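You operate a simulated robot arm through the tools that you are given. There is no shell and no other tool. Be economical: measure what you need, move in short steps, check, and stop when the job is done.

You are at the controls of a simulated two-armed robot. One attempt, no reset.

## Task
Lock the raised dark strip down, then sand its glue spots off.
Fine: end knob turned over it, sliding knob over its edge, sanding block back; the other strip stays locked and is not sanded. What is to be rubbed or washed off counts as gone when no trace of it is left.

The check looks at the end state, three seconds after you hand in, the way a careful person would. Anything else that was tipped, shoved, dropped, spilled or broken makes it a failure.

## Robot
Two 6-joint arms with two-finger parallel grippers on one trunk, on a base that drives. Base frame: it is fixed to the floor where the robot stands at the start and does not move with it; the origin is under the middle of the robot, x ahead of it, y to its left, z up; the surface under the hand at the start is at about z = 84.7. Lengths are in cm, angles in degrees, forces in N, time in s.
The left shoulder is at the start at [6, 18.7, 114.7], the right one opposite. With the tool pointing down near the work surface each hand reaches from about 24 to 62 cm from the robot's upright axis, wherever it stands, measured 20 degrees to its own side. Places, roughly: black sliding knob [60, -10, 90]; dark strip [60, 0, 90]; pale strip [50, 0, 90]; pink knob [60, 20, 90]; teal knob [50, 20, 90]; white sliding knob [50, -10, 90]. Payload 1.57 kg a hand.
Tool frame (each hand has its own): the origin (TCP) lies between the finger pads and is the grasp point; the fingertips stand 3 cm ahead of it; z points along the fingers, y is the line along which they close. Largest opening 11 cm; finger width 2.4, thickness 1.2; the body of the gripper, 4.8 by 11.2 cm, starts 7.8 cm behind the TCP.
Orientation is that of the tool frame in the base frame, as a unit quaternion [w, x, y, z]. With the fingers straight down and closing along the base's y, the tool's x points along the base's -x, its y along +y and its z along -z.

## Interface
- The arms move only by the tool play_rows. It takes "left_increments", "right_increments" or both (then of equal length, played together; a hand with none holds still); each is a list of rows, each a list of 7 numbers: the shift along the tool's x, y, z in units of 100 mm (1.0 is 100 mm), then the turn, a rotation vector about the tool's x, y, z in units of 120 degrees (1.0 is 120 degrees), then the gripper command, from -1 (shut) to 1 (fully open), values between in proportion. In form: [[dx, dy, dz, wx, wy, wz, jaw], ...]. A call has 1 to 12 rows; each row is the pose to reach, as a shift and turn from the pose commanded when the call began, along the tool's axes at that moment. A call with a number of a shift or a turn outside -1 to 1 is refused whole. Each row takes 0.2 s and may step no farther than 5 cm and 8.6 degrees from the row before; otherwise, or with a gripper value out of range, the whole call is refused. Where a pose cannot be reached the arm comes as near as it can. A force on the tool above 60 N (or 10 N above the force at the start of the call, whichever is more), or a blocked arm, ends the call early, and 0.2 s more pass. The fingers move at their own pace (about 15.3 cm/s each) and stop on an object; they squeeze with about 41 N. The grip force told is the motor's: it shows also when the fingers shut on nothing. Time passes only in rows, and 0.2 s behind the last, so rows that repeat a pose let the fingers close. The reply holds the time, the measured pose of the TCP, the force on the tool along the base axes, the opening and the grip force, in the units named above and with some noise, with the torque about the TCP (base axes, N m) and any sound that the robot's microphone picked up.
- Cameras (640 x 400 px; columns grow to the right, rows downward): "scene" is now at [1.35, -1.11, 169.96]; the picture's right is [-0.16, -0.99, 0.00], its down [-0.71, 0.12, -0.69] and it looks along [0.69, -0.11, -0.72] (base axes); focal length 282 px, centre (320, 200). "left" rides on the left gripper at [7, -1.6, -14.1] in its tool frame; the picture's right is [0.23, 0.97, 0.00], its down [-0.85, 0.20, -0.48] and it looks along [-0.47, 0.11, 0.88] (tool axes); focal length 222 px, centre (320, 200). "right" rides on the right gripper at [7, 1.6, -14.1] in its tool frame; the picture's right is [-0.23, 0.97, 0.00], its down [-0.86, -0.20, -0.48] and it looks along [-0.47, -0.11, 0.88] (tool axes); focal length 222 px, centre (320, 200). There is no depth. A picture from a camera that has moved, and an enlarged one, comes with that camera's place and axes in the base frame and with its lens. The place of the scene camera against the robot may be out by one fixed shift of up to 1.2 cm in any direction.
- camera(camera): a new picture of that camera. The clock stands still meanwhile.
- raise_lower(by): slides the trunk up (or, below 0, down) by that many cm; the arms and the scene camera ride with it, the base frame stays. It gives what a move gives, with no picture.
- steer(legs): drives the robot by 1 to 6 legs, each [ahead, left, turn to the left] in cm, cm and degrees, along the robot's own axes; the way and the turn of a leg run together, so that a leg with both is an arc; at most 150 cm and 180 degrees a leg. The arms and the cameras ride along, it lands a little off, and it stops where it bumps. It gives what a move gives.
- pan_tilt(pan, tilt): turns the head with the scene camera to pan (to the left, within 86 degrees either way) and tilt (down, from -29 to 69), counted from straight ahead of the robot. It gives what a move gives.
- close_up(camera, box): a new picture of the part [left, top, right, bottom] of that camera's present view, enlarged. The clock stands still meanwhile.
- sign_off(): hands the job in; it is judged then, once.

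Go step by step. Nothing tells you exact positions but the pictures and the camera data: compare them with the known pose of the tool, close in by small moves and look again before you grip or let go. The budget is 120 turns and 92 pictures, counting those below and the enlarged ones. Unless the task says otherwise, let go and move clear before handing in, and close with one line.

The tools are called as a command line: name --argument value ..., lists and objects as JSON in quotes. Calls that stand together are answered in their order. play_rows: Moves the arms, as the interface text tells. Its arguments: {"type":"object","properties":{"left_increments":{"type":"array","items":{"type":"array","items":{"type":"number"}}},"right_increments":{"type":"array","items":{"type":"array","items":{"type":"number"}}}},"required":[]} The other tools are called the same way: raise_lower (by) slides the trunk up or down; steer (legs) drives the base; pan_tilt (pan, tilt) turns the head that bears the scene camera; camera (camera) takes a picture; close_up (camera, box) takes an enlarged picture of a part of a camera's view; sign_off () hands the job in.

At the start:

```text
time: 0.0
left_ee_pos: [44.57, 14.74, 119.42]
left_tcp_rot: [0.0, 0.0, 1.0, 0.0]
left_wrist_force: [0.3, 0.0, 0.4]
left_ft_torque: [-0.01, -0.01, 0.04]
left_grip_width: 11.0
left_grip_force: 0.1
right_ee_pos: [51.4, -26.35, 117.21]
right_tcp_rot: [0.0, 0.001, 1.0, -0.001]
right_wrist_force: [0.7, -0.3, -0.1]
right_ft_torque: [0.0, 0.01, 0.0]
right_grip_width: 10.98
right_grip_force: 0.1
trunk travel left (down, up): [-77.5, 21.5]
robot x, y, heading: [0.05, 0.34, 0.1]
head pan, tilt: [-9.2, 46.0]
```

scene: 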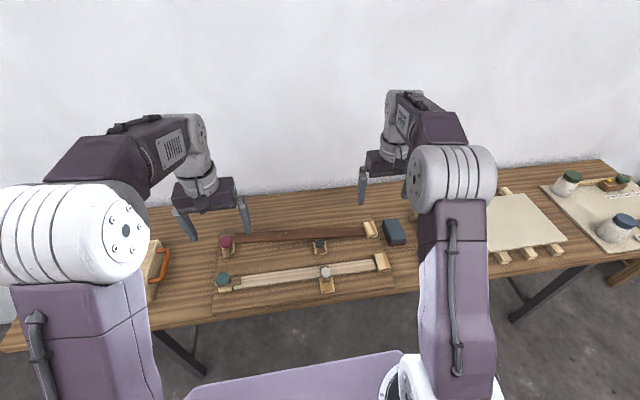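
right: 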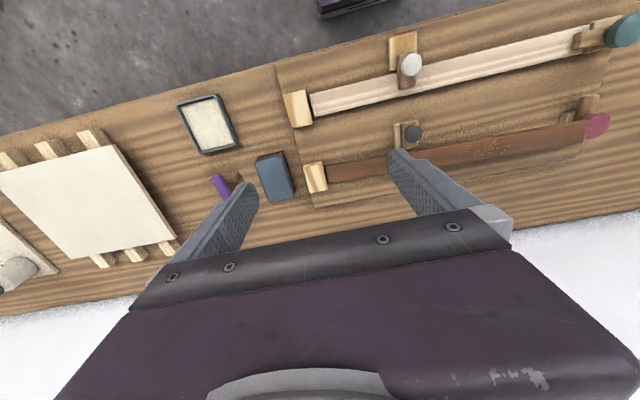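
left: 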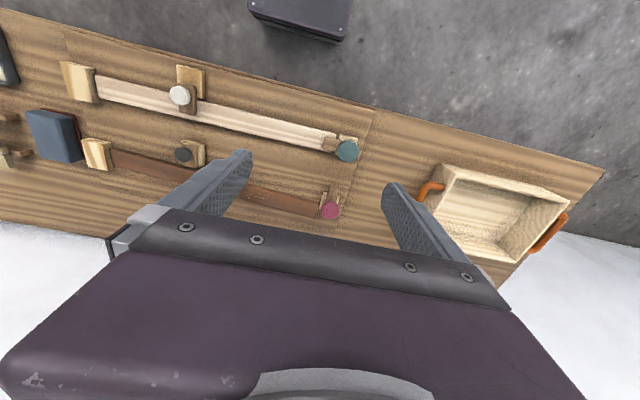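

I see two strips on a board, pale (near, locked) and dark (far, raised at one end), each with an end knob on the left and a sliding knob in the middle; a blue-grey sanding block lies to the right. I look closer first.

close_up --camera "left" --box '[0, 40, 380, 240]'

close_up --camera "scene" --box '[200, 200, 420, 320]'

close_up --camera "right" --box '[160, 20, 640, 220]'

```text
1.68 times, centred on (190, 140) of left
camera zoom: at [37.55, 13.11, 133.51], right [-0.23, 0.97, 0.0], down [0.85, 0.2, 0.48], along [0.47, 0.11, -0.88], focal length 374 px, centre (539, 301)
```

zoom: 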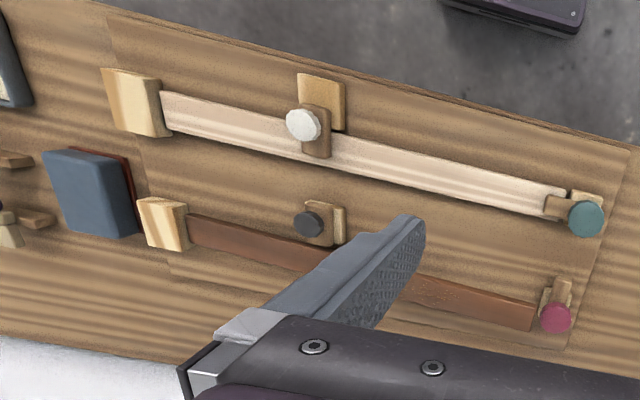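

```text
2.91 times, centred on (310, 260) of scene
camera zoom: at [1.35, -1.11, 169.96], right [-0.16, -0.99, 0.0], down [-0.71, 0.12, -0.69], along [0.69, -0.11, -0.72], focal length 820 px, centre (349, 26)
```

zoom: 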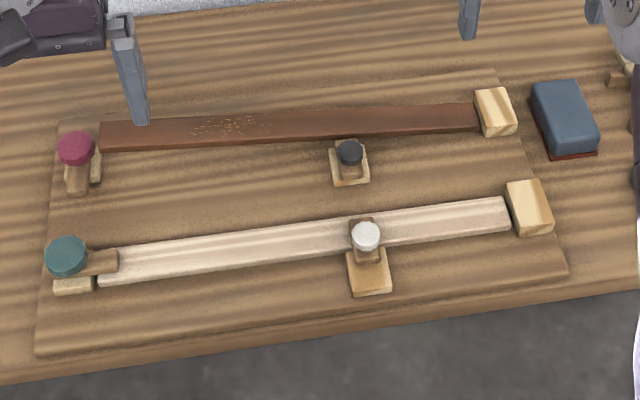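

```text
1.33 times, centred on (400, 120) of right
camera zoom: at [44.35, -24.5, 131.38], right [0.23, 0.97, 0.0], down [0.86, -0.2, 0.48], along [0.47, -0.11, -0.88], focal length 296 px, centre (213, 307)
```

zoom: 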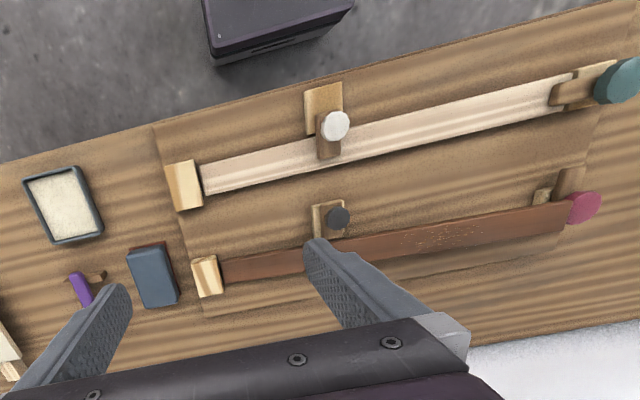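

The pink knob is around [62.5, 21, 91] with its lever pointing at me; the black knob is near [56.6, -10, 90.6]. I bring the left hand closer for a look from the side of the raised end.

play_rows --left_increments '[[-0.1, -0.15, 0.3, 0, 0, 0, 1], [-0.2, -0.3, 0.6, 0, 0, 0, 1], [-0.2, -0.3, 0.9, 0, 0, 0, 1], [-0.2, -0.3, 1.0, 0, 0, 0, 1]]'

camera --camera "left"

close_up --camera "scene" --box '[205, 215, 305, 295]'

```text
time: 1.0
left_ee_pos: [46.44, 11.79, 109.5]
left_tcp_rot: [0.0, 0.001, 1.0, -0.001]
left_wrist_force: [-1.1, -0.4, 0.6]
left_ft_torque: [0.02, 0.02, 0.01]
left_grip_width: 11.01
left_grip_force: 0.0
right_ee_pos: [51.33, -26.22, 117.34]
right_tcp_rot: [0.001, 0.0, 1.0, 0.0]
right_wrist_force: [-0.1, 0.5, 0.3]
right_ft_torque: [-0.01, -0.02, 0.0]
right_grip_width: 10.99
right_grip_force: 0.0
trunk travel left (down, up): [-77.5, 21.5]
robot x, y, heading: [-0.14, -0.02, -0.4]
head pan, tilt: [-9.2, 46.0]
```

```text
85 pictures are left
camera left: at [39.44, 10.18, 123.51], right [-0.23, 0.97, 0.0], down [0.85, 0.2, 0.48], along [0.47, 0.11, -0.88], focal length 222 px, centre (320, 200)
```

left: 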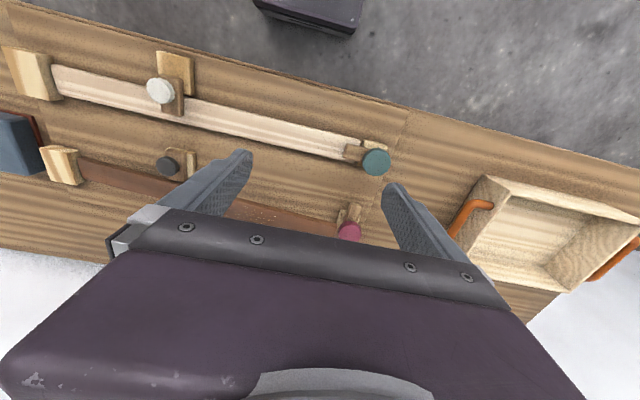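

```text
5.00 times, centred on (255, 255) of scene
camera zoom: at [1.37, -1.11, 169.96], right [-0.16, -0.99, 0.0], down [-0.71, 0.12, -0.69], along [0.69, -0.11, -0.72], focal length 1409 px, centre (645, -75)
```

zoom: 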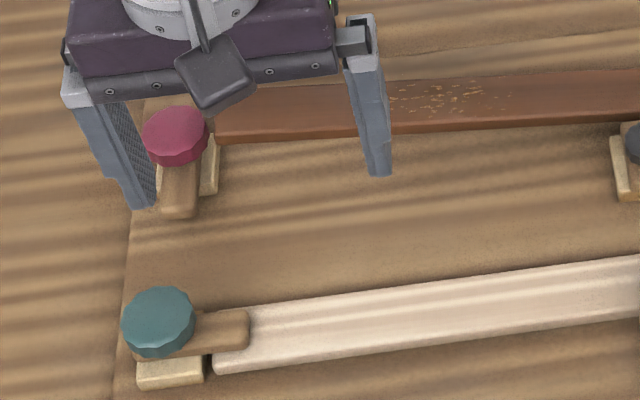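

The lever is flat wood under the round pink knob, and the strip's left end stands up next to it. To let the right hand press the strip while the left turns the knob, I drive a bit forward and left, with both hands well above things.

steer --legs '[[9, 18, 0]]'

pan_tilt --pan -5 --tilt 50

camera --camera "scene"

```text
time: 2.6
left_ee_pos: [55.16, 30.23, 109.49]
left_tcp_rot: [0.0, 0.0, 1.0, 0.001]
left_wrist_force: [0.0, -0.2, -0.7]
left_ft_torque: [0.03, -0.01, 0.03]
left_grip_width: 10.99
left_grip_force: 0.1
right_ee_pos: [60.19, -7.85, 117.26]
right_tcp_rot: [-0.001, 0.001, 1.0, 0.001]
right_wrist_force: [-0.1, 0.7, -1.4]
right_ft_torque: [0.02, -0.04, 0.0]
right_grip_width: 11.02
right_grip_force: 0.0
trunk travel left (down, up): [-77.5, 21.5]
robot x, y, heading: [8.86, 18.87, 0.1]
head pan, tilt: [-9.2, 46.0]
```

```text
time: 3.3
left_ee_pos: [55.28, 30.38, 109.46]
left_tcp_rot: [0.0, 0.0, 1.0, 0.0]
left_wrist_force: [-1.2, 0.6, -0.1]
left_ft_torque: [-0.03, 0.01, 0.02]
left_grip_width: 11.02
left_grip_force: 0.1
right_ee_pos: [60.17, -7.76, 117.26]
right_tcp_rot: [0.0, 0.001, 1.0, 0.001]
right_wrist_force: [0.5, -0.7, -0.4]
right_ft_torque: [-0.02, -0.02, -0.01]
right_grip_width: 11.01
right_grip_force: 0.0
trunk travel left (down, up): [-77.5, 21.5]
robot x, y, heading: [8.72, 18.58, 0.0]
head pan, tilt: [-5.0, 50.0]
```

```text
83 pictures are left
camera scene: at [9.93, 18.09, 169.42], right [-0.09, -1.0, 0.0], down [-0.76, 0.07, -0.64], along [0.64, -0.06, -0.77], focal length 282 px, centre (320, 200)
```

scene: 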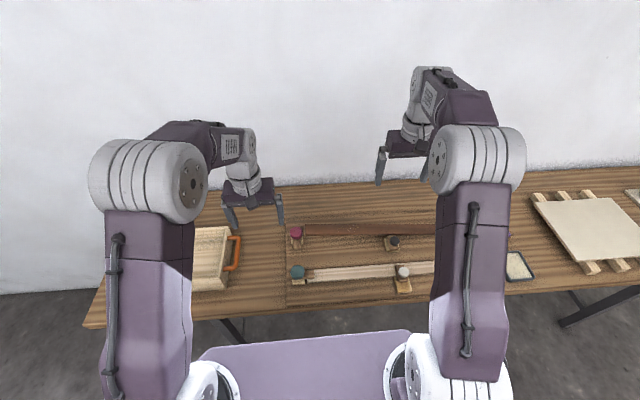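

The robot moved well. I look from both hand cameras to pin down the knob and the strip end.

camera --camera "right"

camera --camera "left"

close_up --camera "scene" --box '[280, 210, 440, 310]'

```text
82 pictures are left
camera right: at [53.21, -5.89, 131.38], right [0.23, 0.97, 0.0], down [0.86, -0.2, 0.48], along [0.47, -0.11, -0.88], focal length 222 px, centre (320, 200)
```

right: 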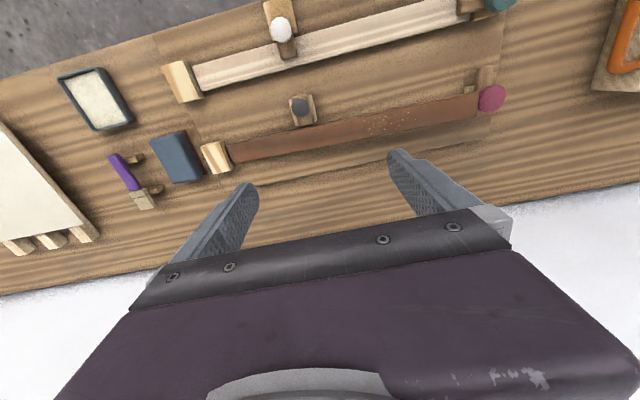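

```text
81 pictures are left
camera left: at [48.26, 28.79, 123.54], right [-0.23, 0.97, 0.0], down [0.85, 0.2, 0.48], along [0.47, 0.11, -0.88], focal length 222 px, centre (320, 200)
```

left: 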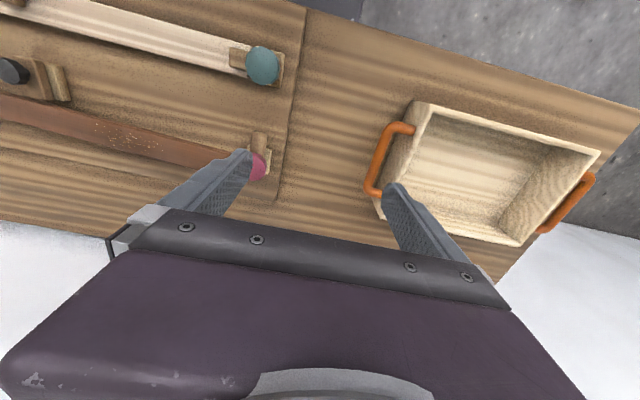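

```text
4.00 times, centred on (360, 260) of scene
camera zoom: at [9.93, 18.09, 169.42], right [-0.09, -1.0, 0.0], down [-0.76, 0.07, -0.64], along [0.64, -0.06, -0.77], focal length 1127 px, centre (160, -40)
```

zoom: 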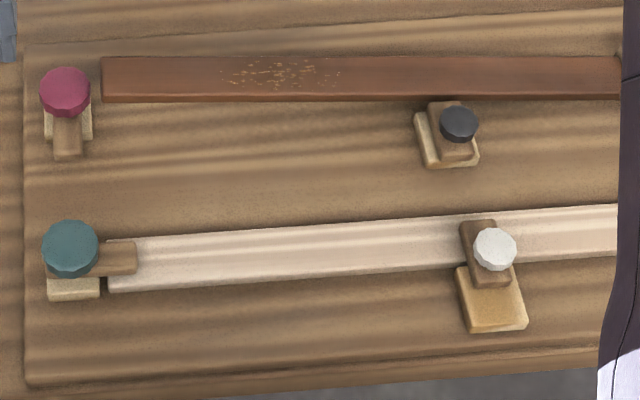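

I want a low side view of the raised end to know its height, so I tilt the left hand to look forward.

play_rows --left_increments '[[0.2, -0.2, 0.0, 0, -0.065, 0, 1], [0.4, -0.4, 0.0, 0, -0.13, 0, 1], [0.6, -0.6, 0.1, 0, -0.195, 0, 1], [0.8, -0.8, 0.2, 0, -0.26, 0, 1], [0.95, -0.95, 0.3, 0, -0.325, 0, 1], [0.95, -1.0, 0.4, 0, -0.39, 0, 1], [0.95, -1.0, 0.5, 0, -0.42, 0, 1]]'

camera --camera "left"

```text
time: 4.9
left_ee_pos: [46.08, 19.42, 108.47]
left_tcp_rot: [0.425, 0.002, 0.905, 0.003]
left_wrist_force: [-0.3, 0.2, 0.3]
left_ft_torque: [0.02, 0.0, 0.02]
left_grip_width: 11.01
left_grip_force: 0.0
left hand out of reach, approached as far as the arm can: row 4, 6, 7
right_ee_pos: [60.29, -7.81, 117.47]
right_tcp_rot: [0.0, 0.0, 1.0, 0.0]
right_wrist_force: [0.3, -0.5, 0.5]
right_ft_torque: [0.01, -0.01, -0.02]
right_grip_width: 10.99
right_grip_force: 0.0
trunk travel left (down, up): [-77.5, 21.5]
robot x, y, heading: [8.75, 18.67, 0.2]
head pan, tilt: [-5.0, 50.0]
```

```text
79 pictures are left
camera left: at [30.68, 17.82, 112.0], right [-0.15, 0.97, -0.17], down [0.18, 0.19, 0.96], along [0.97, 0.11, -0.2], focal length 222 px, centre (320, 200)
```

left: 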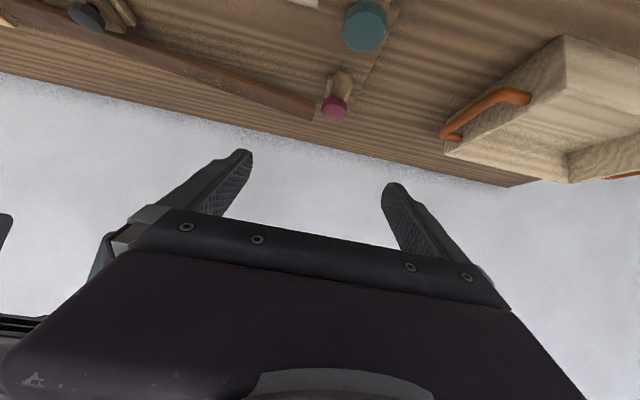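

close_up --camera "left" --box '[230, 40, 390, 140]'

```text
4.00 times, centred on (310, 90) of left
camera zoom: at [30.68, 17.82, 112.0], right [-0.15, 0.97, -0.17], down [0.18, 0.19, 0.96], along [0.97, 0.11, -0.2], focal length 888 px, centre (360, 640)
```

zoom: 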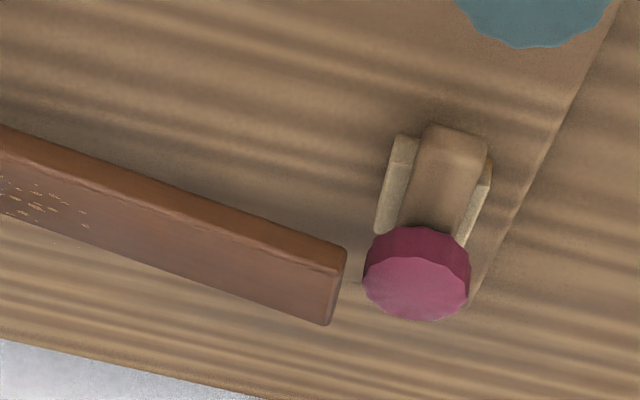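

The strip's raised end has its top near z 92 at x 60.4–64.2, ending near y 18; the pink knob top is near [62, 21.1, 91]. So it must be pressed down first. I straighten the left hand and bring it above the knob.

play_rows --left_increments '[[-0.1, 0.0, 0.11, 0, 0.06, 0, 1], [-0.2, 0.0, 0.22, 0, 0.12, 0, 1], [-0.3, 0.0, 0.33, 0, 0.18, 0, 1], [-0.4, 0.03, 0.44, 0, 0.24, 0, 1], [-0.5, 0.06, 0.55, 0, 0.3, 0, 1], [-0.6, 0.1, 0.66, 0, 0.36, 0, 1], [-0.7, 0.13, 0.77, 0, 0.42, 0, 1]]'

```text
time: 6.5
left_ee_pos: [56.78, 21.07, 108.88]
left_tcp_rot: [-0.002, 0.001, 1.0, 0.0]
left_wrist_force: [-0.3, -0.1, 0.2]
left_ft_torque: [0.0, 0.04, -0.01]
left_grip_width: 11.0
left_grip_force: 0.1
right_ee_pos: [60.35, -7.69, 117.17]
right_tcp_rot: [-0.001, 0.0, 1.0, 0.0]
right_wrist_force: [-0.3, 0.1, 0.0]
right_ft_torque: [0.0, 0.02, 0.0]
right_grip_width: 11.01
right_grip_force: 0.0
trunk travel left (down, up): [-77.5, 21.5]
robot x, y, heading: [8.47, 18.88, -0.2]
head pan, tilt: [-5.0, 50.0]
```

play_rows --left_increments '[[-0.05, 0, 0, 0, 0, 0.07, 1], [-0.1, 0, 0, 0, 0, 0.14, 1], [-0.15, 0, 0, 0, 0, 0.21, 1], [-0.2, 0, 0, 0, 0, 0.28, 1], [-0.25, 0, 0, 0, 0, 0.35, 1], [-0.3, 0, 0.1, 0, 0, 0.42, 1], [-0.35, 0, 0.2, 0, 0, 0.49, 1], [-0.4, 0, 0.3, 0, 0, 0.56, 1], [-0.45, 0, 0.4, 0, 0, 0.63, 1], [-0.5, 0, 0.5, 0, 0, 0.7, 1], [-0.52, 0, 0.6, 0, 0, 0.75, 1]]' --right_increments '[[0, 0.1, 0.1, 0, 0, 0, 1], [-0.1, 0.2, 0.2, 0, 0, 0, 0], [-0.19, 0.3, 0.3, 0, 0, 0, -1], [-0.19, 0.4, 0.4, 0, 0, 0, -1], [-0.19, 0.5, 0.5, 0, 0, 0, -1], [-0.19, 0.6, 0.6, 0, 0, 0, -1], [-0.19, 0.7, 0.7, 0, 0, 0, -1], [-0.19, 0.8, 0.8, 0, 0, 0, -1], [-0.19, 0.9, 0.9, 0, 0, 0, -1], [-0.19, 1.0, 1.0, 0, 0, 0, -1], [-0.19, 1.0, 1.0, 0, 0, 0, -1]]'

camera --camera "scene"

camera --camera "left"

camera --camera "right"

```text
time: 8.9
left_ee_pos: [61.94, 20.79, 102.86]
left_tcp_rot: [0.001, 0.707, 0.707, 0.0]
left_wrist_force: [0.3, 0.0, -0.7]
left_ft_torque: [-0.02, 0.01, 0.0]
left_grip_width: 11.01
left_grip_force: 0.1
right_ee_pos: [62.15, 2.34, 107.25]
right_tcp_rot: [0.0, 0.0, 1.0, 0.001]
right_wrist_force: [0.1, 0.0, -0.2]
right_ft_torque: [-0.02, 0.0, 0.0]
right_grip_width: 0.0
right_grip_force: 21.6
trunk travel left (down, up): [-77.5, 21.5]
robot x, y, heading: [8.88, 18.56, 0.1]
head pan, tilt: [-5.0, 50.0]
```

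```text
77 pictures are left
camera scene: at [9.94, 18.05, 169.42], right [-0.09, -1.0, 0.0], down [-0.76, 0.07, -0.64], along [0.64, -0.06, -0.77], focal length 282 px, centre (320, 200)
```

scene: 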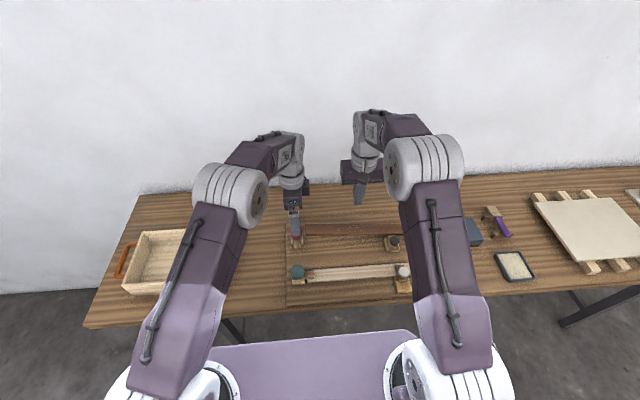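

```text
76 pictures are left
camera left: at [60.17, 27.79, 117.02], right [0.97, 0.23, 0.0], down [0.2, -0.86, 0.48], along [0.11, -0.47, -0.88], focal length 222 px, centre (320, 200)
```

left: 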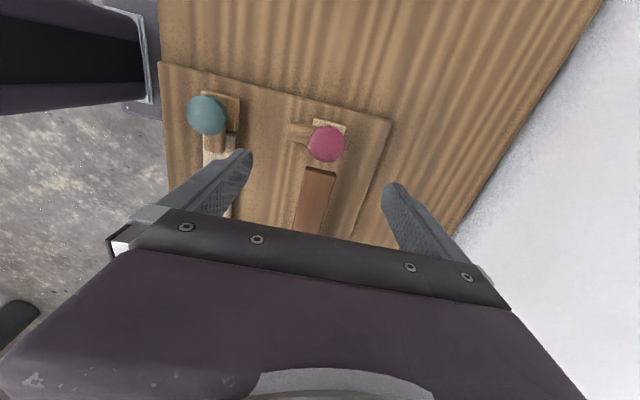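

```text
75 pictures are left
camera right: at [55.17, 4.16, 121.36], right [0.23, 0.97, 0.0], down [0.86, -0.2, 0.48], along [0.47, -0.11, -0.88], focal length 222 px, centre (320, 200)
```

right: 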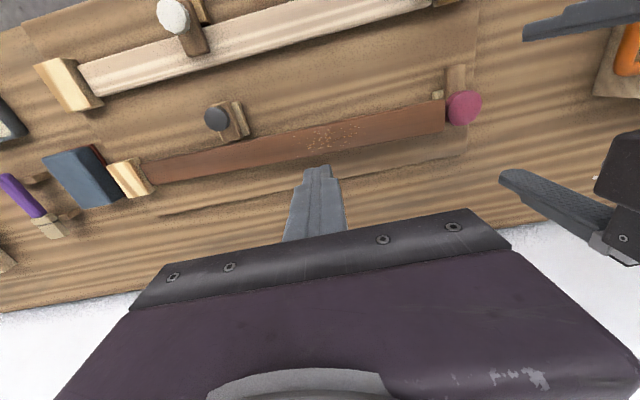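

Everything agrees: knob at about [62.4, 21.3], strip centre x ≈ 62.6. I lower the closed right hand onto the strip at y ≈ 6.

play_rows --right_increments '[[-0.04, 0.15, 0.3, 0, 0, 0, -1], [-0.04, 0.37, 0.6, 0, 0, 0, -1], [-0.04, 0.37, 0.9, 0, 0, 0, -1], [-0.04, 0.37, 1.0, 0, 0, 0, -1]]'

play_rows --right_increments '[[0, 0, 0.1, 0, 0, 0, -1], [0, 0, 0.2, 0, 0, 0, -1], [0, 0, 0.3, 0, 0, 0, -1], [0, 0, 0.35, 0, 0, 0, -1], [0, 0, 0.4, 0, 0, 0, -1], [0, 0, 0.45, 0, 0, 0, -1]]'

camera --camera "right"

```text
time: 9.9
left_ee_pos: [61.81, 20.81, 103.07]
left_tcp_rot: [0.0, 0.707, 0.707, 0.001]
left_wrist_force: [0.5, -0.4, 0.0]
left_ft_torque: [-0.01, 0.0, 0.0]
left_grip_width: 10.99
left_grip_force: 0.0
right_ee_pos: [62.43, 6.16, 97.24]
right_tcp_rot: [0.0, 0.001, 1.0, 0.0]
right_wrist_force: [0.1, -0.3, 0.8]
right_ft_torque: [0.0, 0.01, -0.01]
right_grip_width: 0.02
right_grip_force: 21.5
trunk travel left (down, up): [-77.5, 21.5]
robot x, y, heading: [8.92, 18.65, 0.1]
head pan, tilt: [-5.0, 50.0]
```

```text
time: 11.3
left_ee_pos: [61.9, 20.77, 102.92]
left_tcp_rot: [-0.001, 0.707, 0.708, 0.0]
left_wrist_force: [0.0, 0.1, 0.6]
left_ft_torque: [0.0, 0.03, -0.03]
left_grip_width: 11.0
left_grip_force: 0.0
right_ee_pos: [62.46, 5.95, 92.88]
right_tcp_rot: [0.0, 0.0, 1.0, -0.001]
right_wrist_force: [1.6, 1.3, 1.4]
right_ft_torque: [0.01, -0.01, -0.02]
right_grip_width: 0.0
right_grip_force: 21.6
trunk travel left (down, up): [-77.5, 21.5]
robot x, y, heading: [8.59, 18.4, -0.0]
head pan, tilt: [-5.0, 50.0]
```

```text
74 pictures are left
camera right: at [55.48, 7.82, 106.93], right [0.23, 0.97, 0.0], down [0.86, -0.2, 0.48], along [0.47, -0.11, -0.88], focal length 222 px, centre (320, 200)
```

right: 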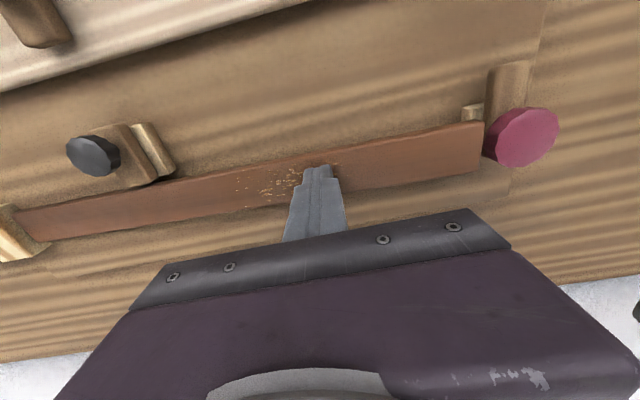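

Contact seems to begin at tip height near 90. I press down in small steps.

play_rows --right_increments '[[0, 0, 0.04, 0, 0, 0, -1], [0, 0, 0.08, 0, 0, 0, -1], [0, 0, 0.12, 0, 0, 0, -1], [0, 0, 0.16, 0, 0, 0, -1], [0, 0, 0.2, 0, 0, 0, -1]]'

camera --camera "right"

```text
time: 12.5
left_ee_pos: [61.81, 20.85, 102.98]
left_tcp_rot: [0.0, 0.706, 0.708, 0.0]
left_wrist_force: [-0.9, 1.0, 0.0]
left_ft_torque: [0.01, -0.01, -0.01]
left_grip_width: 10.97
left_grip_force: 0.0
right_ee_pos: [62.5, 6.05, 91.01]
right_tcp_rot: [0.001, 0.001, 1.0, 0.0]
right_wrist_force: [-0.4, 2.4, 3.7]
right_ft_torque: [0.14, 0.04, -0.01]
right_grip_width: 0.02
right_grip_force: 21.7
trunk travel left (down, up): [-77.5, 21.5]
robot x, y, heading: [8.84, 18.5, 0.2]
head pan, tilt: [-5.0, 50.0]
```

```text
73 pictures are left
camera right: at [55.46, 7.89, 104.94], right [0.23, 0.97, 0.0], down [0.85, -0.2, 0.48], along [0.47, -0.11, -0.88], focal length 222 px, centre (320, 200)
```

right: 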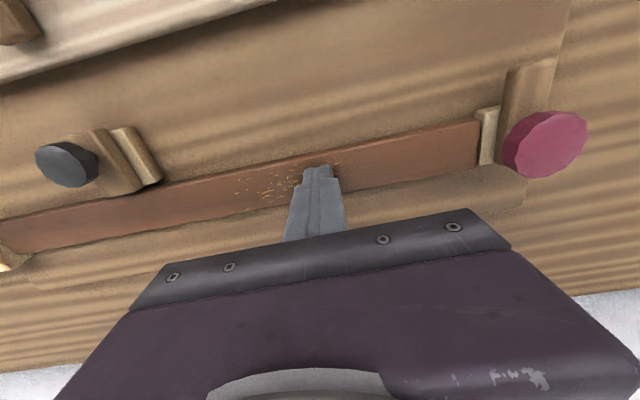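

play_rows --right_increments '[[0, 0, 0.03, 0, 0, 0, -1], [0, 0, 0.06, 0, 0, 0, -1], [0, 0, 0.09, 0, 0, 0, -1], [0, 0, 0.12, 0, 0, 0, -1]]'

camera --camera "right"

```text
time: 13.5
left_ee_pos: [61.56, 20.95, 103.23]
left_tcp_rot: [0.002, 0.707, 0.707, 0.001]
left_wrist_force: [0.5, -0.1, -0.1]
left_ft_torque: [0.0, 0.02, 0.0]
left_grip_width: 10.99
left_grip_force: 0.1
right_ee_pos: [62.46, 6.02, 90.2]
right_tcp_rot: [0.006, 0.0, 1.0, 0.0]
right_wrist_force: [1.6, 2.0, 37.6]
right_ft_torque: [0.05, 0.32, -0.01]
right_grip_width: 0.0
right_grip_force: 21.0
trunk travel left (down, up): [-77.5, 21.5]
robot x, y, heading: [8.6, 18.33, 0.1]
head pan, tilt: [-5.0, 50.0]
```

```text
72 pictures are left
camera right: at [55.29, 7.92, 104.13], right [0.23, 0.97, 0.0], down [0.85, -0.2, 0.49], along [0.47, -0.11, -0.87], focal length 222 px, centre (320, 200)
```

right: 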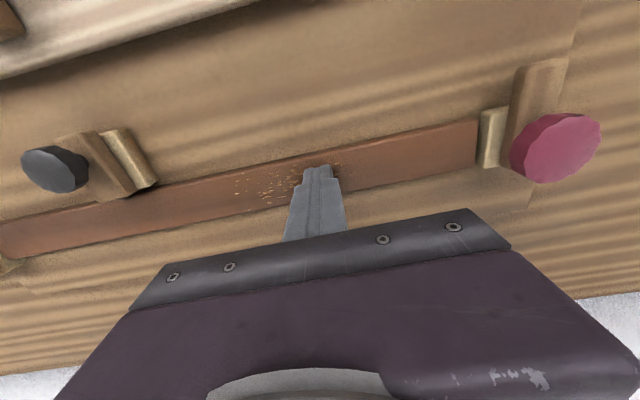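

The strip is seated (38 N, top at z ≈ 87.2). I ease the press slightly, hold it, and bring the open left fingers down around the pink knob.

play_rows --right_increments '[[0, 0, -0.02, 0, 0, 0, -1], [0, 0, -0.02, 0, 0, 0, -1], [0, 0, -0.02, 0, 0, 0, -1], [0, 0, -0.02, 0, 0, 0, -1]]' --left_increments '[[0.04, 0.05, 0.3, 0, 0, 0, 0.6], [0.04, 0.05, 0.5, 0, 0, 0, 0.4], [0.04, 0.05, 0.65, 0, 0, 0, 0.2], [0.04, 0.05, 0.75, 0, 0, 0, 0.2]]'

camera --camera "left"

close_up --camera "scene" --box '[260, 190, 400, 280]'

```text
time: 14.5
left_ee_pos: [62.0, 21.28, 95.69]
left_tcp_rot: [0.002, 0.707, 0.708, 0.0]
left_wrist_force: [-0.1, -0.5, 0.0]
left_ft_torque: [0.0, 0.0, 0.01]
left_grip_width: 6.6
left_grip_force: 0.0
right_ee_pos: [62.4, 6.02, 90.1]
right_tcp_rot: [0.003, 0.001, 1.0, 0.0]
right_wrist_force: [9.6, 1.0, 37.5]
right_ft_torque: [0.02, 0.16, -0.07]
right_grip_width: 0.01
right_grip_force: 21.0
trunk travel left (down, up): [-77.5, 21.5]
robot x, y, heading: [8.91, 18.5, 0.0]
head pan, tilt: [-5.0, 50.0]
```

```text
71 pictures are left
camera left: at [60.23, 28.31, 109.74], right [0.97, 0.23, 0.0], down [0.2, -0.85, 0.48], along [0.11, -0.47, -0.88], focal length 222 px, centre (320, 200)
```

left: 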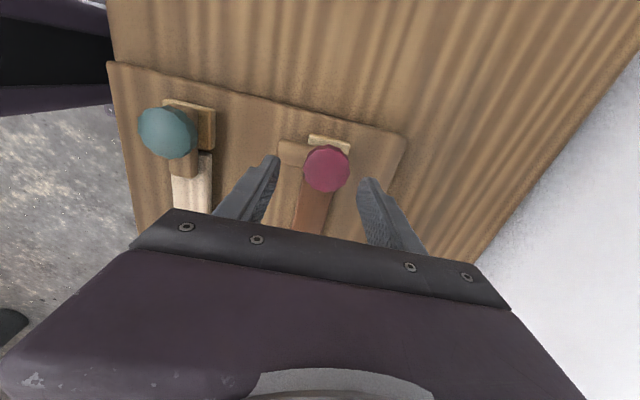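

```text
4.44 times, centred on (330, 235) of scene
camera zoom: at [9.52, 18.26, 169.43], right [-0.09, -1.0, 0.0], down [-0.76, 0.07, -0.64], along [0.64, -0.06, -0.76], focal length 1252 px, centre (276, 44)
```

zoom: 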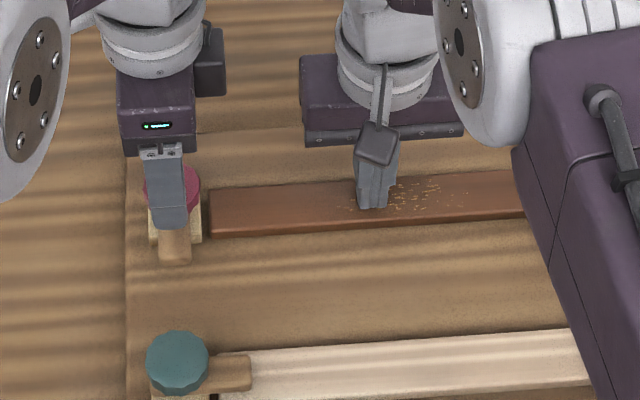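

The fingers straddle the knob with room. I lower to fingertip z ≈ 89.6 with small corrections.

play_rows --left_increments '[[0.015, 0.025, 0.1, 0, 0, 0, 0.2], [0.015, 0.025, 0.2, 0, 0, 0, 0.2], [0.015, 0.025, 0.3, 0, 0, 0, 0.2]]'

close_up --camera "left" --box '[200, 100, 440, 250]'

close_up --camera "right" --box '[400, 0, 640, 200]'

```text
time: 15.3
left_ee_pos: [62.39, 21.48, 92.57]
left_tcp_rot: [0.001, 0.706, 0.708, 0.0]
left_wrist_force: [0.2, -0.3, 0.1]
left_ft_torque: [0.01, 0.02, 0.01]
left_grip_width: 6.6
left_grip_force: 0.0
right_ee_pos: [62.4, 6.05, 90.13]
right_tcp_rot: [0.004, 0.0, 1.0, 0.001]
right_wrist_force: [9.5, 1.1, 37.2]
right_ft_torque: [0.01, 0.15, -0.03]
right_grip_width: 0.0
right_grip_force: 21.7
trunk travel left (down, up): [-77.5, 21.5]
robot x, y, heading: [8.96, 18.62, 0.1]
head pan, tilt: [-5.0, 50.0]
```

```text
2.67 times, centred on (320, 175) of left
camera zoom: at [60.55, 28.51, 106.65], right [0.97, 0.23, 0.0], down [0.2, -0.85, 0.48], along [0.11, -0.47, -0.88], focal length 592 px, centre (320, 267)
```

zoom: 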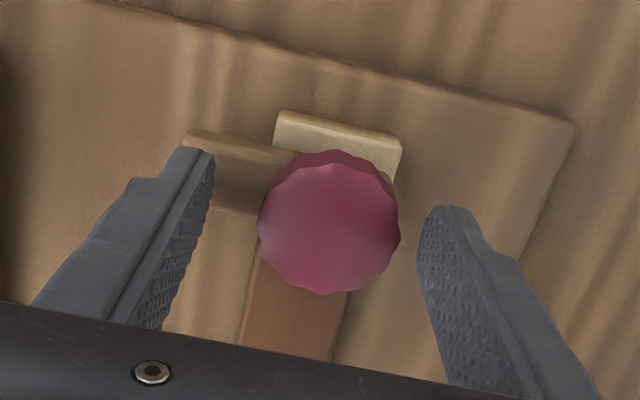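

```text
2.00 times, centred on (520, 100) of right
camera zoom: at [55.34, 7.91, 104.15], right [0.23, 0.97, 0.0], down [0.85, -0.2, 0.48], along [0.47, -0.11, -0.87], focal length 444 px, centre (-80, 400)
```

zoom: 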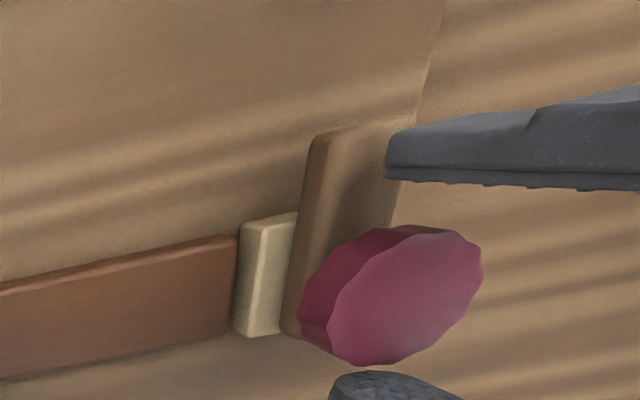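

The fingers are centred on the knob and their tips are above the lever. I close on it.

play_rows --left_increments '[[0, 0, 0, 0, 0, 0, -0.3], [0, 0, 0, 0, 0, 0, -1], [0, 0, 0, 0, 0, 0, -1]]'

```text
time: 16.1
left_ee_pos: [62.65, 21.57, 92.59]
left_tcp_rot: [0.004, 0.707, 0.708, 0.001]
left_wrist_force: [28.2, 0.2, -7.9]
left_ft_torque: [0.14, 0.02, 0.11]
left_grip_width: 4.14
left_grip_force: 44.9
right_ee_pos: [62.49, 6.09, 90.05]
right_tcp_rot: [0.001, 0.001, 1.0, -0.001]
right_wrist_force: [-6.0, -0.2, 54.6]
right_ft_torque: [-0.05, 0.43, 0.13]
right_grip_width: 0.0
right_grip_force: 21.4
trunk travel left (down, up): [-77.5, 21.5]
robot x, y, heading: [8.72, 18.15, 0.2]
head pan, tilt: [-5.0, 50.0]
```

play_rows --left_increments '[[0, 0.02, 0, 0, 0, 0, -1], [0, 0.03, 0, 0, 0, 0, -1]]' --right_increments '[[0, 0, -0.02, 0, 0, 0, -1], [0, 0, -0.03, 0, 0, 0, -1]]'

```text
time: 16.7
left_ee_pos: [62.66, 21.5, 92.59]
left_tcp_rot: [0.0, 0.707, 0.707, 0.0]
left_wrist_force: [3.6, 2.8, 18.7]
left_ft_torque: [-0.49, -0.07, 0.06]
left_grip_width: 4.17
left_grip_force: 45.3
right_ee_pos: [62.34, 6.1, 90.19]
right_tcp_rot: [0.002, -0.001, 1.0, 0.0]
right_wrist_force: [12.8, -1.3, 18.6]
right_ft_torque: [0.0, -0.12, 0.01]
right_grip_width: 0.0
right_grip_force: 21.5
trunk travel left (down, up): [-77.5, 21.5]
robot x, y, heading: [8.54, 18.38, -0.0]
head pan, tilt: [-5.0, 50.0]
```

Force is small now. I turn the knob a first 45 degrees counter-clockwise.

play_rows --left_increments '[[0, 0, 0, 0, 0, -0.065, -1], [0, 0, 0, 0, 0, -0.13, -1], [0, 0, 0, 0, 0, -0.195, -1], [0, 0, 0, 0, 0, -0.26, -1], [0, 0, 0, 0, 0, -0.325, -1], [0, 0, 0, 0, 0, -0.375, -1]]'

camera --camera "right"

```text
time: 18.1
left_ee_pos: [62.55, 21.53, 92.72]
left_tcp_rot: [0.001, 0.382, 0.924, 0.0]
left_wrist_force: [-5.1, -4.3, 16.7]
left_ft_torque: [-0.3, 0.53, -0.02]
left_grip_width: 4.16
left_grip_force: 45.3
right_ee_pos: [62.2, 6.02, 90.24]
right_tcp_rot: [-0.001, 0.0, 1.0, 0.0]
right_wrist_force: [-1.4, 2.8, 4.2]
right_ft_torque: [0.12, 0.1, -0.02]
right_grip_width: 0.01
right_grip_force: 21.2
trunk travel left (down, up): [-77.5, 21.5]
robot x, y, heading: [8.78, 18.72, -0.2]
head pan, tilt: [-5.0, 50.0]
```

```text
67 pictures are left
camera right: at [55.1, 7.82, 104.29], right [0.23, 0.97, 0.0], down [0.85, -0.2, 0.48], along [0.47, -0.11, -0.88], focal length 222 px, centre (320, 200)
```

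right: 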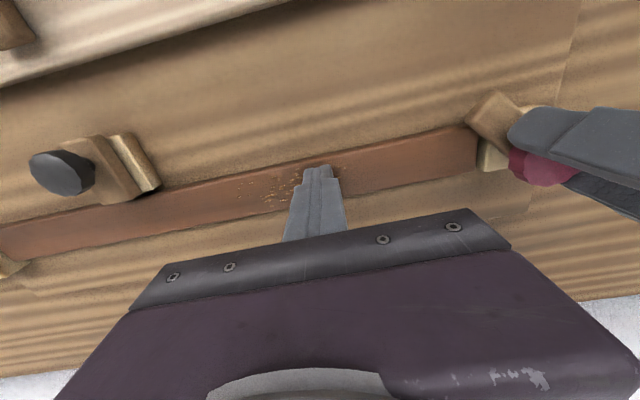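

The lever turned 45 degrees and is about to pass over the strip end. I press a touch more and finish the turn.

play_rows --left_increments '[[0, 0, 0, 0, 0, 0, -1], [0, 0, 0, 0, 0, -0.065, -1], [0, 0, 0, 0, 0, -0.13, -1], [0, 0, 0, 0, 0, -0.195, -1], [0, 0, 0, 0, 0, -0.26, -1], [0, 0, 0, 0, 0, -0.325, -1], [0, 0, 0, 0, 0, -0.375, -1], [0, 0, 0, 0, 0, -0.375, -1]]' --right_increments '[[0, 0, 0.02, 0, 0, 0, -1], [0, 0, 0.02, 0, 0, 0, -1], [0, 0, 0.02, 0, 0, 0, -1], [0, 0, 0.02, 0, 0, 0, -1], [0, 0, 0.02, 0, 0, 0, -1], [0, 0, 0.02, 0, 0, 0, -1], [0, 0, 0.02, 0, 0, 0, -1], [0, 0, 0.02, 0, 0, 0, -1]]'

camera --camera "right"

```text
time: 19.9
left_ee_pos: [62.36, 21.25, 92.76]
left_tcp_rot: [0.0, -0.001, 1.0, 0.001]
left_wrist_force: [-17.9, -17.7, 4.9]
left_ft_torque: [-0.96, -0.09, -0.05]
left_grip_width: 4.15
left_grip_force: 45.4
right_ee_pos: [62.17, 5.69, 90.14]
right_tcp_rot: [0.003, -0.001, 1.0, 0.0]
right_wrist_force: [4.9, 5.7, 10.6]
right_ft_torque: [0.1, 0.04, -0.05]
right_grip_width: 0.0
right_grip_force: 21.4
trunk travel left (down, up): [-77.5, 21.5]
robot x, y, heading: [8.58, 18.1, -0.0]
head pan, tilt: [-5.0, 50.0]
```

```text
66 pictures are left
camera right: at [55.1, 7.56, 104.21], right [0.23, 0.97, 0.0], down [0.85, -0.2, 0.48], along [0.47, -0.11, -0.88], focal length 222 px, centre (320, 200)
```

right: 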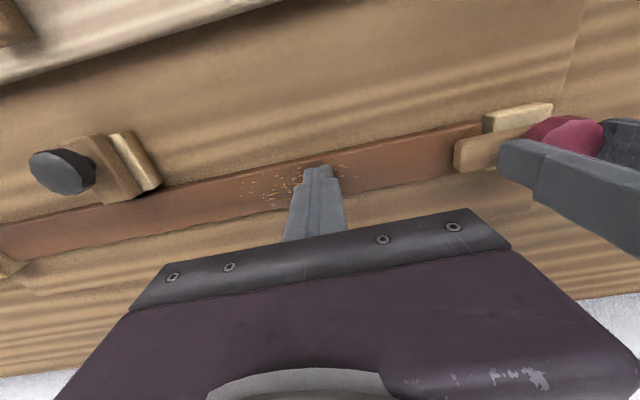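

The lever now lies over the strip end. I open the left hand and raise it; the right stays a moment.

play_rows --left_increments '[[0, 0, 0, 0, 0, 0, 0.2], [0, 0, 0, 0, 0, 0, 0.2], [0, 0, -0.3, 0, 0, 0, 0.2], [0, 0, -0.6, 0, 0, 0, 0.2], [0, 0, -0.95, 0, 0, 0, 0.2]]'

play_rows --right_increments '[[0, 0, -0.1, 0, 0, 0, -1], [0, 0, -0.3, 0, 0, 0, -1], [0, 0, -0.6, 0, 0, 0, -1], [0, 0, -0.9, 0, 0, 0, -1]]'

camera --camera "right"

close_up --camera "scene" --box '[260, 190, 440, 310]'

```text
time: 21.1
left_ee_pos: [62.49, 21.46, 102.3]
left_tcp_rot: [0.001, 0.0, 1.0, 0.001]
left_wrist_force: [-0.5, -0.1, 0.3]
left_ft_torque: [-0.01, 0.0, -0.01]
left_grip_width: 6.6
left_grip_force: 0.0
right_ee_pos: [62.24, 5.77, 90.2]
right_tcp_rot: [0.002, 0.0, 1.0, 0.002]
right_wrist_force: [-5.0, -12.2, 25.9]
right_ft_torque: [-0.38, 0.43, 0.15]
right_grip_width: 0.0
right_grip_force: 21.5
trunk travel left (down, up): [-77.5, 21.5]
robot x, y, heading: [8.62, 18.34, -0.1]
head pan, tilt: [-5.0, 50.0]
```

```text
time: 22.1
left_ee_pos: [62.97, 21.53, 101.88]
left_tcp_rot: [0.0, -0.001, 1.0, -0.001]
left_wrist_force: [0.0, -0.4, -0.5]
left_ft_torque: [-0.01, 0.03, -0.01]
left_grip_width: 6.6
left_grip_force: 0.2
right_ee_pos: [62.34, 6.15, 98.83]
right_tcp_rot: [-0.001, 0.0, 1.0, 0.0]
right_wrist_force: [0.8, -0.2, -0.5]
right_ft_torque: [-0.01, 0.02, 0.01]
right_grip_width: 0.02
right_grip_force: 21.0
trunk travel left (down, up): [-77.5, 21.5]
robot x, y, heading: [8.66, 18.75, 0.1]
head pan, tilt: [-5.0, 50.0]
```

```text
65 pictures are left
camera right: at [55.4, 7.96, 112.95], right [0.23, 0.97, 0.0], down [0.86, -0.2, 0.48], along [0.47, -0.11, -0.88], focal length 222 px, centre (320, 200)
```

right: 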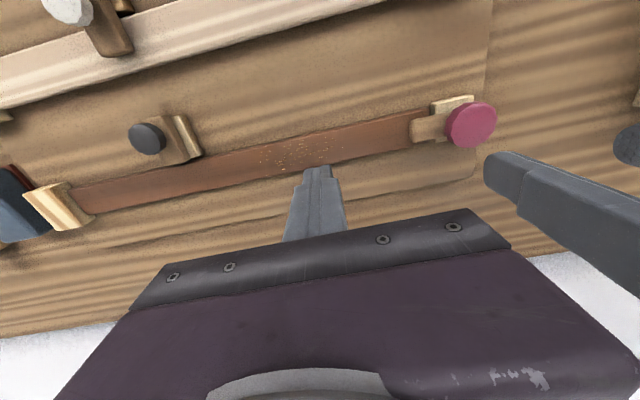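

```text
3.33 times, centred on (350, 250) of scene
camera zoom: at [9.91, 18.14, 169.41], right [-0.09, -1.0, 0.0], down [-0.76, 0.07, -0.64], along [0.64, -0.06, -0.77], focal length 939 px, centre (220, 33)
```

zoom: 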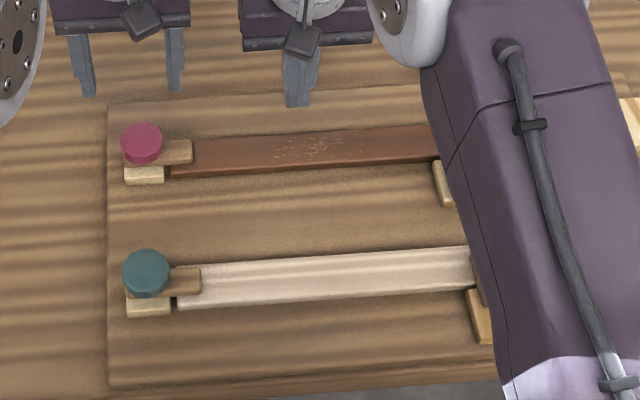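

The end is locked like the teal one. Now the sliding knob: I move the right hand over the black knob near [56.5, -10, 90.6], opening to straddle it.

play_rows --right_increments '[[0.1, -0.35, 0, 0, 0, 0, 0.2], [0.2, -0.7, 0, 0, 0, 0, 0.2], [0.4, -1.0, 0, 0, 0, 0, 0.2]]'

play_rows --right_increments '[[0.1, -0.35, 0, 0, 0, 0, 0.2], [0.18, -0.6, 0.1, 0, 0, 0, 0.2], [0.18, -0.6, 0.3, 0, 0, 0, 0.2]]'

camera --camera "right"

```text
time: 22.9
left_ee_pos: [62.79, 21.4, 102.07]
left_tcp_rot: [0.002, -0.001, 1.0, 0.0]
left_wrist_force: [-0.9, -0.5, 0.8]
left_ft_torque: [0.01, -0.02, -0.02]
left_grip_width: 6.6
left_grip_force: 0.0
right_ee_pos: [58.42, -4.18, 98.79]
right_tcp_rot: [-0.001, -0.001, 1.0, 0.0]
right_wrist_force: [0.1, 0.2, -0.4]
right_ft_torque: [0.02, -0.03, 0.01]
right_grip_width: 6.6
right_grip_force: 0.1
trunk travel left (down, up): [-77.5, 21.5]
robot x, y, heading: [8.78, 18.47, -0.1]
head pan, tilt: [-5.0, 50.0]
```

```text
time: 23.7
left_ee_pos: [62.98, 21.53, 101.87]
left_tcp_rot: [0.0, -0.001, 1.0, 0.0]
left_wrist_force: [-0.5, -0.2, -0.5]
left_ft_torque: [0.01, 0.02, -0.02]
left_grip_width: 6.61
left_grip_force: 0.1
right_ee_pos: [56.82, -10.07, 95.59]
right_tcp_rot: [-0.001, -0.001, 1.0, 0.0]
right_wrist_force: [-0.1, 0.0, 0.4]
right_ft_torque: [0.03, 0.04, -0.01]
right_grip_width: 6.56
right_grip_force: 0.0
trunk travel left (down, up): [-77.5, 21.5]
robot x, y, heading: [8.61, 18.94, 0.0]
head pan, tilt: [-5.0, 50.0]
```

```text
63 pictures are left
camera right: at [49.75, -8.22, 109.71], right [0.23, 0.97, 0.0], down [0.86, -0.2, 0.48], along [0.47, -0.11, -0.88], focal length 222 px, centre (320, 200)
```

right: 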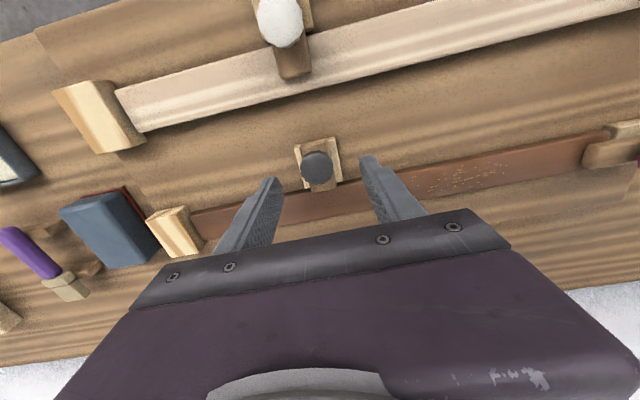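

play_rows --right_increments '[[0.02, 0, 0.1, 0, 0, 0, 0.2], [0.02, 0, 0.2, 0, 0, 0, 0.2], [0.02, 0, 0.3, 0, 0, 0, 0.2]]'

close_up --camera "right" --box '[200, 80, 440, 230]'

```text
time: 24.5
left_ee_pos: [62.86, 21.53, 102.0]
left_tcp_rot: [0.0, 0.0, 1.0, 0.0]
left_wrist_force: [0.2, 0.3, 0.7]
left_ft_torque: [-0.02, 0.01, -0.01]
left_grip_width: 6.6
left_grip_force: 0.2
right_ee_pos: [56.44, -10.13, 92.84]
right_tcp_rot: [0.0, 0.0, 1.0, 0.0]
right_wrist_force: [-0.6, -0.4, 1.2]
right_ft_torque: [0.0, 0.01, 0.04]
right_grip_width: 6.59
right_grip_force: 0.1
trunk travel left (down, up): [-77.5, 21.5]
robot x, y, heading: [8.91, 18.49, 0.2]
head pan, tilt: [-5.0, 50.0]
```

```text
2.67 times, centred on (320, 155) of right
camera zoom: at [49.49, -8.29, 106.87], right [0.23, 0.97, 0.0], down [0.86, -0.2, 0.48], along [0.47, -0.11, -0.88], focal length 592 px, centre (320, 320)
```

zoom: 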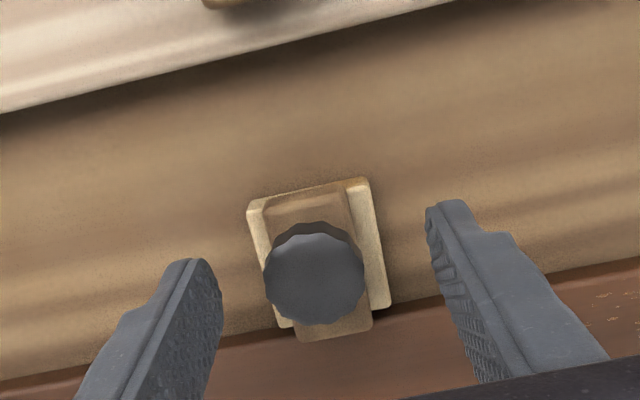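

Knob is centred. I lower a few mm more and close on it.

play_rows --right_increments '[[0, 0, 0.03, 0, 0, 0, 0], [0, 0, 0.03, 0, 0, 0, -0.5], [0, 0, 0.03, 0, 0, 0, -1], [0, 0, 0.03, 0, 0, 0, -1]]'

close_up --camera "right" --box '[200, 80, 440, 230]'

```text
time: 25.5
left_ee_pos: [62.84, 21.29, 102.03]
left_tcp_rot: [0.0, 0.0, 1.0, 0.001]
left_wrist_force: [0.6, -0.5, 0.1]
left_ft_torque: [-0.02, 0.0, 0.01]
left_grip_width: 6.58
left_grip_force: 0.1
right_ee_pos: [56.56, -10.15, 92.62]
right_tcp_rot: [0.001, 0.0, 1.0, 0.001]
right_wrist_force: [1.4, -15.1, 4.6]
right_ft_torque: [-0.65, -0.11, -0.11]
right_grip_width: 2.96
right_grip_force: 39.2
trunk travel left (down, up): [-77.5, 21.5]
robot x, y, heading: [8.76, 18.31, 0.2]
head pan, tilt: [-5.0, 50.0]
```

```text
2.67 times, centred on (320, 155) of right
camera zoom: at [49.48, -8.51, 106.54], right [0.23, 0.97, 0.0], down [0.85, -0.2, 0.48], along [0.47, -0.11, -0.88], focal length 592 px, centre (320, 320)
```

zoom: 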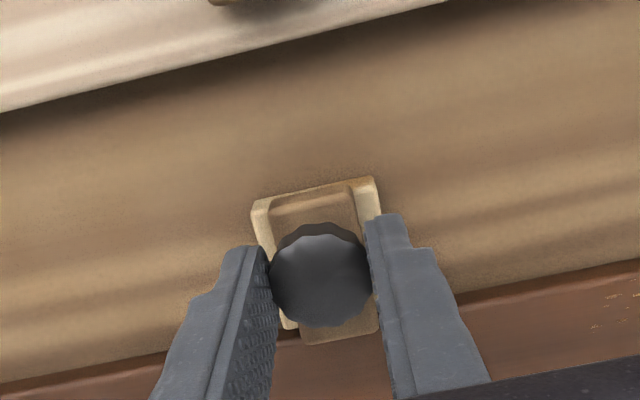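

Gripped (2.96 cm). I slide it forward over the strip in small steps.

play_rows --right_increments '[[-0.05, 0, 0, 0, 0, 0, -1], [-0.1, 0, 0, 0, 0, 0, -1], [-0.15, 0, 0, 0, 0, 0, -1], [-0.2, 0, 0, 0, 0, 0, -1], [-0.25, 0, 0, 0, 0, 0, -1], [-0.3, 0, 0, 0, 0, 0, -1]]'

camera --camera "right"

```text
time: 26.9
left_ee_pos: [63.05, 21.17, 102.02]
left_tcp_rot: [0.0, 0.0, 1.0, 0.002]
left_wrist_force: [-0.4, -0.1, 0.2]
left_ft_torque: [0.0, 0.0, -0.04]
left_grip_width: 6.58
left_grip_force: 0.0
right_ee_pos: [59.56, -10.4, 92.51]
right_tcp_rot: [0.0, 0.0, 1.0, 0.001]
right_wrist_force: [-0.5, -19.2, 0.2]
right_ft_torque: [-0.45, 0.44, -0.09]
right_grip_width: 2.97
right_grip_force: 39.7
trunk travel left (down, up): [-77.5, 21.5]
robot x, y, heading: [8.96, 18.82, 0.3]
head pan, tilt: [-5.0, 50.0]
```

```text
60 pictures are left
camera right: at [52.52, -8.56, 106.56], right [0.23, 0.97, 0.0], down [0.86, -0.2, 0.48], along [0.47, -0.11, -0.88], focal length 222 px, centre (320, 200)
```

right: 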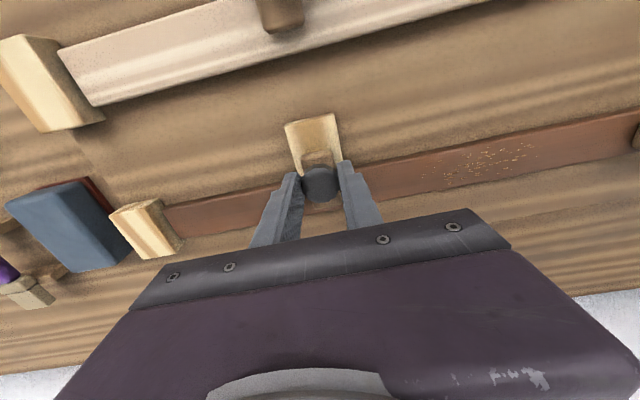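

play_rows --right_increments '[[-0.04, -0.01, 0, 0, 0, 0, -1], [-0.08, -0.02, 0, 0, 0, 0, -1], [-0.11, -0.02, 0, 0, 0, 0, -1], [-0.11, -0.02, 0, 0, 0, 0, -1]]'

```text
time: 27.9
left_ee_pos: [62.53, 21.29, 102.24]
left_tcp_rot: [0.003, 0.0, 1.0, 0.0]
left_wrist_force: [-0.9, 0.4, 0.3]
left_ft_torque: [0.01, -0.03, -0.02]
left_grip_width: 6.57
left_grip_force: 0.0
right_ee_pos: [59.85, -10.32, 92.66]
right_tcp_rot: [-0.006, -0.001, 1.0, 0.002]
right_wrist_force: [-34.4, -6.8, -16.0]
right_ft_torque: [-0.43, 0.65, -0.06]
right_grip_width: 2.99
right_grip_force: 39.5
trunk travel left (down, up): [-77.5, 21.5]
robot x, y, heading: [8.57, 18.56, 0.2]
head pan, tilt: [-5.0, 50.0]
```

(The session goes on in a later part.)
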